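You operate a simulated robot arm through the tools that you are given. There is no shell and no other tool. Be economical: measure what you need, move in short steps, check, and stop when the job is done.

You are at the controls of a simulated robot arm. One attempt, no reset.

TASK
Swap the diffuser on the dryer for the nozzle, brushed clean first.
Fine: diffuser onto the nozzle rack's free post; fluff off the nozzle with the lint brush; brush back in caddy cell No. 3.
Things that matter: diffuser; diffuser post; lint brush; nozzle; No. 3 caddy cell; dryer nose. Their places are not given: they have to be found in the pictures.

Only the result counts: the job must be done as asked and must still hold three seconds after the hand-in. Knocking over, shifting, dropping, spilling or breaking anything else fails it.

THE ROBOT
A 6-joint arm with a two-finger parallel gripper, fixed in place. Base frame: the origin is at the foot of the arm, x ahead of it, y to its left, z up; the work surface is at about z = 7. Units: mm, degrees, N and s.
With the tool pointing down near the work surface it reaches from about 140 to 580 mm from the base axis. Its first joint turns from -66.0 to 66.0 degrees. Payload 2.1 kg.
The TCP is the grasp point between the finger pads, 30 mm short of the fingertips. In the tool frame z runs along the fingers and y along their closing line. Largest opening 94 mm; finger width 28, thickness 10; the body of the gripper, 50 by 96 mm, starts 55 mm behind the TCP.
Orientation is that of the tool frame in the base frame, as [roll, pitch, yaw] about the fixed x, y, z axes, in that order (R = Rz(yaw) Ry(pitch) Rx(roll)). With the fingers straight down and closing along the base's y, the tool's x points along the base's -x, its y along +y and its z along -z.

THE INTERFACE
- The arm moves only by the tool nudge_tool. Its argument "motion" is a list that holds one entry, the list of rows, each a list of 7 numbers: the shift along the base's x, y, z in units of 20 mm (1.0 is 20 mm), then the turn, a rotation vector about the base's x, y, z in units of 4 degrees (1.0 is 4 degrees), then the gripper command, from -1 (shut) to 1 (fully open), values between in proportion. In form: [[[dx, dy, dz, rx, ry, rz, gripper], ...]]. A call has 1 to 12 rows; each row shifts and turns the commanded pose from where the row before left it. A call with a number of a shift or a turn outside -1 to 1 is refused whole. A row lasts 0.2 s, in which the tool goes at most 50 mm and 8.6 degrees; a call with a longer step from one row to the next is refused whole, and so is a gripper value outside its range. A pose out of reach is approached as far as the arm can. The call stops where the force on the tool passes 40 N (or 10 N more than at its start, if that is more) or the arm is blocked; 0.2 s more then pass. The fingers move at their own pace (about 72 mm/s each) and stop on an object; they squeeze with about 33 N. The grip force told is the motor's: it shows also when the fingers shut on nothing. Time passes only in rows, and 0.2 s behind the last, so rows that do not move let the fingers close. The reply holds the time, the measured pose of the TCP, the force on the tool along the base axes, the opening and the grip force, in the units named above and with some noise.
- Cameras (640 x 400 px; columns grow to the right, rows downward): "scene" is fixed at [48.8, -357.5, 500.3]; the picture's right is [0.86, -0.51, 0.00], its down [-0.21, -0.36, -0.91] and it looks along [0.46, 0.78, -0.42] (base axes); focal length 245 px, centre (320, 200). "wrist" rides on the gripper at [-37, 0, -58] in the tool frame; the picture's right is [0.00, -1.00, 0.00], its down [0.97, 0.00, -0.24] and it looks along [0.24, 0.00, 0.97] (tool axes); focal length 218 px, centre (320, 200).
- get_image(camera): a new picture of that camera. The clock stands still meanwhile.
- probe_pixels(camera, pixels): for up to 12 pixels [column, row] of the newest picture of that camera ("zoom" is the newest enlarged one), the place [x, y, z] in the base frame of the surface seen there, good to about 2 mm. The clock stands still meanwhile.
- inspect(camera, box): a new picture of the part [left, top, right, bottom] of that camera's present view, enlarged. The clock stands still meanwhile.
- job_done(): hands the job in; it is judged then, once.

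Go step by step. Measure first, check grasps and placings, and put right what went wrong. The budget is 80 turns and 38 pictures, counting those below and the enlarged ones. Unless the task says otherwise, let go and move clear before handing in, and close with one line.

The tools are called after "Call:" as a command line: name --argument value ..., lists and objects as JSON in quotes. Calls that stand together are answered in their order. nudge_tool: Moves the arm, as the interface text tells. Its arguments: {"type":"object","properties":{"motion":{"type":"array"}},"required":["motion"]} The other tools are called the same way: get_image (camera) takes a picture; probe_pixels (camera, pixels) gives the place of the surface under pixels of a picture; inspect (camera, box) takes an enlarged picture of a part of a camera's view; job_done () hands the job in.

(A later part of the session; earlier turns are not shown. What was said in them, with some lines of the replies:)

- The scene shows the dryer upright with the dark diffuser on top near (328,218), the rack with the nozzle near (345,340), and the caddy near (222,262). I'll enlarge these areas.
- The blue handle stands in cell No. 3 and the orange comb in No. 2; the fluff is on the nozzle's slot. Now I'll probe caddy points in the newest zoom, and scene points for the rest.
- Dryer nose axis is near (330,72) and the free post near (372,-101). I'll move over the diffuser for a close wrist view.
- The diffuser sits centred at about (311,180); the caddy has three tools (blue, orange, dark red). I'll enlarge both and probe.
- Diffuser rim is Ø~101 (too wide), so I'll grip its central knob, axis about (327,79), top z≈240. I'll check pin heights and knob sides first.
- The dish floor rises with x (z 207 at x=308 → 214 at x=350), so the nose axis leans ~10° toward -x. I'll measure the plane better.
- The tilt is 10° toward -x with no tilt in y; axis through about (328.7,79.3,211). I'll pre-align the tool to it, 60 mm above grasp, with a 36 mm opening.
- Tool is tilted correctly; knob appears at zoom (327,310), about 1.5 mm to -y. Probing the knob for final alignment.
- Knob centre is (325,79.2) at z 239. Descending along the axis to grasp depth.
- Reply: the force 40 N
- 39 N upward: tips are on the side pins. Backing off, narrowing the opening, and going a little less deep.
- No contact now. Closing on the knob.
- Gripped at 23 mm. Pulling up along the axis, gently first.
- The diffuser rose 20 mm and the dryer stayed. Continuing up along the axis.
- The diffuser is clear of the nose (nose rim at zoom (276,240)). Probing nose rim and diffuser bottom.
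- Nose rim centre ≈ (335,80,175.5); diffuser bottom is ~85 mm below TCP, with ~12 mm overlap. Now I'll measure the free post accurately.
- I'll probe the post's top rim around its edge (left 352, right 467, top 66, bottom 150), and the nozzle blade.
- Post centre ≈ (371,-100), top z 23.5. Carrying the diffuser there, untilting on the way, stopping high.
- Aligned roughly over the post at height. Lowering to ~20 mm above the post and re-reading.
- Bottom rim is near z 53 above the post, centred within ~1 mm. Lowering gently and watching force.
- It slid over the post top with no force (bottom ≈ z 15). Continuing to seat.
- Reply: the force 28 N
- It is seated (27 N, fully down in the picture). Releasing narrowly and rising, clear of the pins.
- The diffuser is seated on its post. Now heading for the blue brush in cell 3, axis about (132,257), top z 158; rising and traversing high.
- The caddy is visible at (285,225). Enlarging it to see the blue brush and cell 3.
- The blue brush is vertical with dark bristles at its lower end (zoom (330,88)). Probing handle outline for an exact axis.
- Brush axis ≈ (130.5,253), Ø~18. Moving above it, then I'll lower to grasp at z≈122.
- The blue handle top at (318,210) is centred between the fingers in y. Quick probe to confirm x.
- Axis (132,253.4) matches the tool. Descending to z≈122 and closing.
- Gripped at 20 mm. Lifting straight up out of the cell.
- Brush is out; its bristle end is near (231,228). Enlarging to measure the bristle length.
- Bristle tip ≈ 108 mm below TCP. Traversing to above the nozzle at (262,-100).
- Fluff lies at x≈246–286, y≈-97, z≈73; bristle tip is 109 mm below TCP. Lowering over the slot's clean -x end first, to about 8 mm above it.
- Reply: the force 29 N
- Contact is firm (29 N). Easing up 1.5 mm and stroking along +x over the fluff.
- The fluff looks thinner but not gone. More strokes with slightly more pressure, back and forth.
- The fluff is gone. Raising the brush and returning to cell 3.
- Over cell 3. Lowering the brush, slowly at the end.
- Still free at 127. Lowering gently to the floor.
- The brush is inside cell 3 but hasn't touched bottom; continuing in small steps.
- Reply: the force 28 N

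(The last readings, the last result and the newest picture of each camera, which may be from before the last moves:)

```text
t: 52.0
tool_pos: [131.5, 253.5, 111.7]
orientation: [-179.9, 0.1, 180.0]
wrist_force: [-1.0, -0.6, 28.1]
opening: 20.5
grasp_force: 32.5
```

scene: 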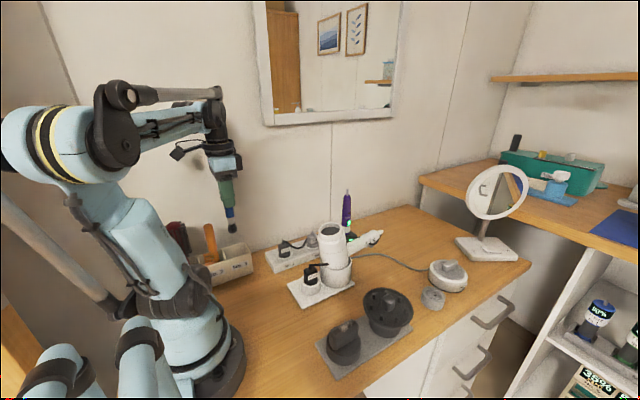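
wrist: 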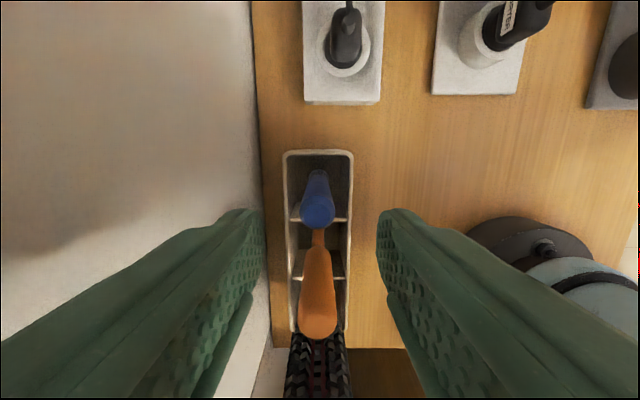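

It touched bottom (28 N). Easing 1 mm, releasing, then rising.

Call:
nudge_tool --motion '[[[0, 0, 0.05, 0, 0, 0, -1], [0, 0, 0, 0, 0, 0, -0.45], [0, 0, 0, 0, 0, 0, -0.3], [0, 0, 0, 0, 0, 0, 0.1], [0, 0, 0, 0, 0, 0, 0.1], [0, 0, 0.4, 0, 0, 0, 0.1], [0, 0, 0.8, 0, 0, 0, 0.1], [0, 0, 1, 0, 0, 0, 0.1], [0, 0, 1, 0, 0, 0, 0.1], [0, 0, 1, 0, 0, 0, 0.1], [0, 0, 1, 0, 0, 0, 0.1], [0, 0, 1, 0, 0, 0, 0.1]]]'

Call:
get_image --camera "wrist"

```text
t: 54.6
tool_pos: [129.0, 252.3, 236.2]
orientation: [-179.9, 0.1, 179.9]
wrist_force: [0.9, 0.3, 1.0]
opening: 51.6
grasp_force: 0.1
```

```text
10 pictures are left
```

wrist: 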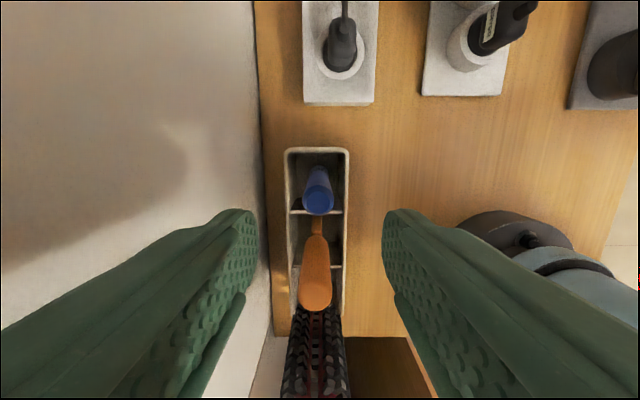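

The brush stands in cell 3 (318,195). Moving to above the nozzle for measurement.

Call:
nudge_tool --motion '[[[0.2, -0.7, 0.9, 0, 0, 0, 0.1], [0.37, -0.98, 0, 0, 0, 0, 0.1], [0.37, -0.98, 0, 0, 0, 0, 0.1], [0.37, -0.98, 0, 0, 0, 0, 0.1], [0.37, -0.98, 0, 0, 0, 0, 0.1], [0.37, -0.98, 0, 0, 0, 0, 0.1], [0.37, -0.98, 0, 0, 0, 0, 0.1], [0.37, -0.98, 0, 0, 0, 0, 0.1], [0.37, -0.98, 0, 0, 0, 0, 0.1], [0.37, -0.98, 0, 0, 0, 0, 0.1], [0.37, -0.98, 0, 0, 0, 0, 0.1], [0.37, -0.98, 0, 0, 0, 0, 0.1]]]'

Call:
nudge_tool --motion '[[[0.37, -0.98, 0, 0, 0, 0, 0], [0.37, -0.98, 0, 0, 0, 0, 0], [0.37, -0.98, 0, 0, 0, 0, 0], [0.37, -0.98, -0.5, 0, 0, 0, 0], [0.37, -0.98, -1, 0, 0, 0, 0], [0.3, -0.98, -1, 0, 0, 0, 0], [0, -0.2, -0.5, 0, 0, 0, 0], [0, 0, 0, 0, 0, 0, 0], [0, 0, 0, 0, 0, 0, 0]]]'

Call:
inspect --camera "wrist" --box '[240, 120, 400, 280]'

```text
t: 57.2
tool_pos: [217.7, 23.1, 254.7]
orientation: [-179.8, 0.1, -179.9]
wrist_force: [0.0, -0.1, -0.1]
opening: 51.5
grasp_force: 0.1
```

```text
t: 59.2
tool_pos: [259.3, -99.7, 194.6]
orientation: [-179.9, 0.1, 179.9]
wrist_force: [0.3, -0.1, 0.4]
opening: 47.3
grasp_force: 0.1
```

```text
2.50 times, centred on (320, 200) of wrist
```

zoom: 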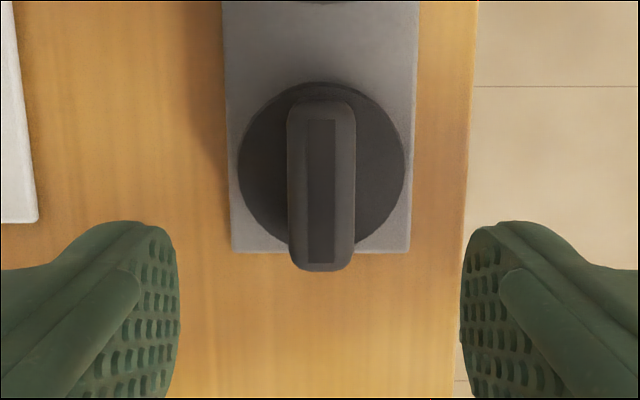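

Nozzle is clean and centred at zoom column 321. Probing blade and base edges.

Call:
probe_pixels --camera "zoom" --pixels '[[321, 190], [292, 190], [350, 190], [321, 112], [321, 258], [243, 170], [400, 170], [265, 170], [380, 170], [321, 88], [235, 120], [225, 60]]'

```text
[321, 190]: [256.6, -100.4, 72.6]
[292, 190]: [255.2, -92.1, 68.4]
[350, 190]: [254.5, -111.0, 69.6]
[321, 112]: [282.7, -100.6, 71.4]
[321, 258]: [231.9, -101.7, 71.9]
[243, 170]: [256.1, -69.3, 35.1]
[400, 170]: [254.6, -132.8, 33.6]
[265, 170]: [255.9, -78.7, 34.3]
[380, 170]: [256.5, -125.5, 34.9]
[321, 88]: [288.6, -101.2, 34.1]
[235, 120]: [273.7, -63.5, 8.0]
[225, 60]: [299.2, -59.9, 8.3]
```

Blade centre (257.5,-101), Ring top z 34.5, blade top 72.6. Lowering to TCP z≈70 and closing.

Call:
nudge_tool --motion '[[[-0.1, -0.03, -1, 0, 0, 0, 0], [0, 0, -1, 0, 0, 0, 0], [0, 0, -1, 0, 0, 0, 0], [0, 0, -1, 0, 0, 0, 0], [0, 0, -1, 0, 0, 0, 0], [0, 0, -0.8, 0, 0, 0, 0], [0, 0, -0.4, 0, 0, 0, 0], [0, 0, 0, 0, 0, 0, 0]]]'

Call:
nudge_tool --motion '[[[0, 0, 0, 0, 0, 0, -1], [0, 0, 0, 0, 0, 0, -1], [0, 0, 0, 0, 0, 0, -1], [0, 0, 0, 0, 0, 0, -1]]]'

```text
t: 61.0
tool_pos: [257.2, -100.0, 70.1]
orientation: [-180.0, 0.1, 179.9]
wrist_force: [-0.3, -0.7, -0.5]
opening: 46.9
grasp_force: 0.0
```

```text
t: 62.0
tool_pos: [257.1, -98.7, 71.0]
orientation: [-179.9, 0.2, -180.0]
wrist_force: [0.4, -0.1, 0.1]
opening: 27.1
grasp_force: 33.5
```

Gripped at 27 mm. Lifting straight off the post.

Call:
nudge_tool --motion '[[[0, 0, 0.2, 0, 0, 0, -1], [0, 0, 0.3, 0, 0, 0, -1], [0, 0, 0.5, 0, 0, 0, -1], [0, 0, 1, 0, 0, 0, -1], [0, 0, 1, 0, 0, 0, -1], [0, 0, 1, 0, 0, 0, -1], [0, 0, 0, 0, 0, 0, -1]]]'

Call:
inspect --camera "scene" --box '[280, 240, 430, 380]'

```text
t: 63.6
tool_pos: [258.7, -99.1, 151.9]
orientation: [-179.9, 0.1, 180.0]
wrist_force: [-0.1, -0.7, 0.1]
opening: 27.3
grasp_force: 32.8
```

```text
2.86 times, centred on (355, 310) of scene
```

zoom: 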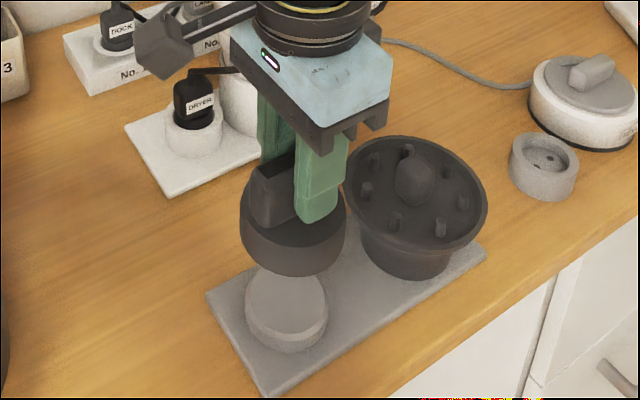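

Nozzle held squarely. Carrying it up and over to 60 mm above the nose seat, tilting 10° on the way.

Call:
nudge_tool --motion '[[[0, 0, 1, 0, 0, 0, -1], [0, 0, 1, 0, 0, 0, -1], [0.295, 0.895, 1, 0, 0, 0, -1], [0.295, 0.895, 1, 0, -0.3, 0, -1], [0.295, 0.895, 1, 0, -0.3, 0, -1], [0.295, 0.895, 1, 0, -0.3, 0, -1], [0.295, 0.895, 0.475, 0, -0.4, 0, -1], [0.295, 0.895, 0, 0, -0.4, 0, -1], [0.295, 0.895, 0, 0, -0.4, 0, -1], [0.295, 0.895, 0, 0, -0.4, 0, -1], [0.295, 0.895, 0, 0, 0, 0, -1], [0.295, 0.895, 0, 0, 0, 0, -1]]]'

Call:
nudge_tool --motion '[[[0, 0, 0, 0, 0, 0, -1], [0, 0, 0, 0, 0, 0, -1]]]'

Call:
inspect --camera "scene" --box '[280, 160, 400, 290]'

```text
t: 66.2
tool_pos: [316.4, 78.9, 282.2]
orientation: [-179.9, 10.0, -180.0]
wrist_force: [1.0, -0.6, 1.0]
opening: 27.4
grasp_force: 33.2
```

```text
t: 66.8
tool_pos: [315.1, 78.6, 281.2]
orientation: [-180.0, 10.1, 180.0]
wrist_force: [0.4, 0.9, 0.5]
opening: 27.4
grasp_force: 32.6
```

```text
3.08 times, centred on (340, 225) of scene
```

zoom: 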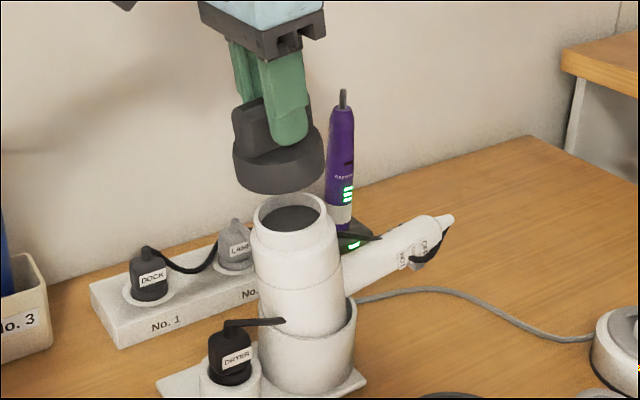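

Nozzle hangs above the nose. Probing both rims to check concentricity.

Call:
probe_pixels --camera "zoom" --pixels '[[256, 212], [270, 199], [310, 196], [324, 208], [322, 224], [290, 234], [262, 226], [238, 172], [255, 186], [275, 191], [300, 186], [320, 168]]'

```text
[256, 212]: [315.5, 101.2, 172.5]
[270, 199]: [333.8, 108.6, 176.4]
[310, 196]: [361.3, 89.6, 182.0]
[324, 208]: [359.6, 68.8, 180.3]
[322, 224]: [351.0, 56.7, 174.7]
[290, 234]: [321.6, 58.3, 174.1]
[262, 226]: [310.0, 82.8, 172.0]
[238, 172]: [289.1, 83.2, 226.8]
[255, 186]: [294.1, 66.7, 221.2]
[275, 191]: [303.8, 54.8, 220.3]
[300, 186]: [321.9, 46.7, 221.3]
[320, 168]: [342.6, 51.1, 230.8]
```

Nose rim centre ≈ (336,80.5,176.5); nozzle sits ~2 mm to -x and ~1 mm to -y of the axis. Correcting and descending along the axis to just above contact.

Call:
nudge_tool --motion '[[[0.1, 0.05, 0, 0, 0, 0, -1], [0.106, 0, -0.6, 0, 0, 0, -1], [0.106, 0, -0.6, 0, 0, 0, -1], [0.106, 0, -0.6, 0, 0, 0, -1], [0, 0, 0, 0, 0, 0, -1], [0, 0, 0, 0, 0, 0, -1]]]'

Call:
inspect --camera "scene" --box '[300, 190, 370, 250]'

Call:
nudge_tool --motion '[[[0.026, 0, -0.15, 0, 0, 0, -1], [0.026, 0, -0.15, 0, 0, 0, -1], [0.026, 0, -0.15, 0, 0, 0, -1], [0.026, 0, -0.15, 0, 0, 0, -1], [0, 0, 0, 0, 0, 0, -1]]]'

```text
t: 68.2
tool_pos: [325.9, 80.6, 245.4]
orientation: [-180.0, 10.1, 180.0]
wrist_force: [-0.8, 0.4, 0.7]
opening: 27.4
grasp_force: 33.1
```

```text
6.67 times, centred on (335, 220) of scene
```

zoom: 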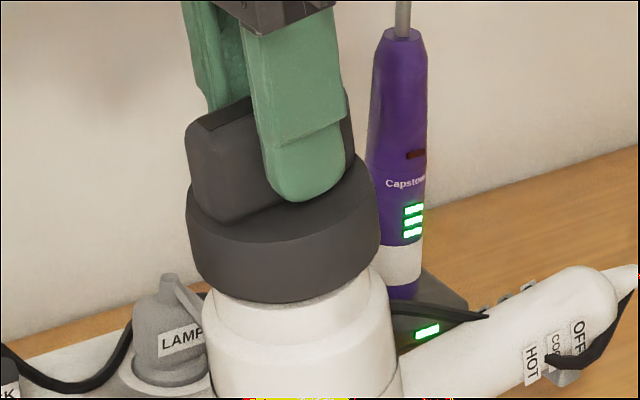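

```text
t: 69.4
tool_pos: [328.1, 81.5, 232.3]
orientation: [-179.9, 10.1, -180.0]
wrist_force: [0.5, -0.4, 0.0]
opening: 27.3
grasp_force: 32.6
```

Bottom is now past the nose rim with no force. Continuing slowly to the seat (~z 222).

Call:
nudge_tool --motion '[[[0.018, 0, -0.1, 0, 0, 0, -1], [0.018, 0, -0.1, 0, 0, 0, -1], [0.018, 0, -0.1, 0, 0, 0, -1], [0.018, 0, -0.1, 0, 0, 0, -1], [0, 0, 0, 0, 0, 0, -1]]]'

```text
t: 70.6
tool_pos: [328.7, 80.2, 224.6]
orientation: [-179.8, 10.1, -179.9]
wrist_force: [-0.5, 0.6, 0.0]
opening: 27.5
grasp_force: 33.3
```

Call:
nudge_tool --motion '[[[0.009, 0, -0.05, 0, 0, 0, -1], [0.009, 0, -0.05, 0, 0, 0, -1], [0.009, 0, -0.05, 0, 0, 0, -1], [0.009, 0, -0.05, 0, 0, 0, -1], [0, 0, 0, 0, 0, 0, -1]]]'

```text
t: 71.8
tool_pos: [330.3, 80.9, 220.6]
orientation: [-179.9, 10.1, -179.9]
wrist_force: [-5.8, 2.4, 27.1]
opening: 27.8
grasp_force: 32.9
```

Seated at 27 N, at the expected depth. Easing, releasing, and backing out along the axis.

Call:
nudge_tool --motion '[[[-0.009, 0, 0.06, 0, 0, 0, -1], [0, 0, 0, 0, 0, 0, -0.3], [0, 0, 0, 0, 0, 0, -0.05], [0, 0, 0, 0, 0, 0, -0.05], [-0.053, 0, 0.3, 0, 0, 0, -0.05], [-0.1, 0, 0.6, 0, 0, 0, -0.05], [-0.17, 0, 1, 0, 0, 0, -0.05], [-0.17, 0, 1, 0, 0, 0, -0.05], [-0.17, 0, 1, 0, 0, 0, -0.05], [-0.17, 0, 1, 0, 0, 0, -0.05], [0, 0, 0.5, 0, 0, 0, -0.05], [0, 0, 0, 0, 0, 0, -0.05]]]'

Call:
get_image --camera "scene"

Call:
inspect --camera "scene" --box '[290, 190, 390, 280]'

```text
t: 74.4
tool_pos: [312.1, 79.7, 328.9]
orientation: [-179.9, 10.1, -180.0]
wrist_force: [-0.2, 0.3, 0.0]
opening: 44.7
grasp_force: 0.0
```

```text
5 pictures are left
```

scene: 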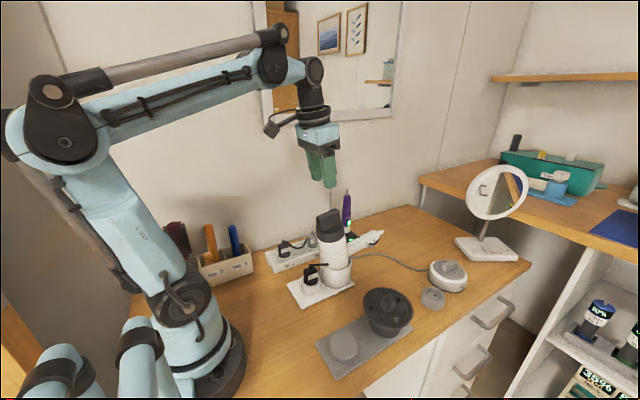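

```text
4.44 times, centred on (340, 235) of scene
```

zoom: 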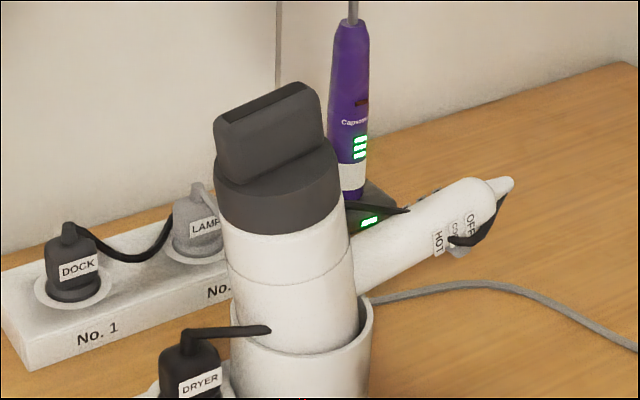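

The nozzle is seated squarely and clean on the nose, the diffuser is on its post at (387,310), and the blue brush is in cell 3 at (233,240). The arm is clear, so I'm handing in.

Call:
job_done

```text
The job is handed in.
```

I handed the job in with the diffuser on the rack's free post, the nozzle brushed clean and seated on the dryer nose, and the lint brush back in caddy cell No. 3.
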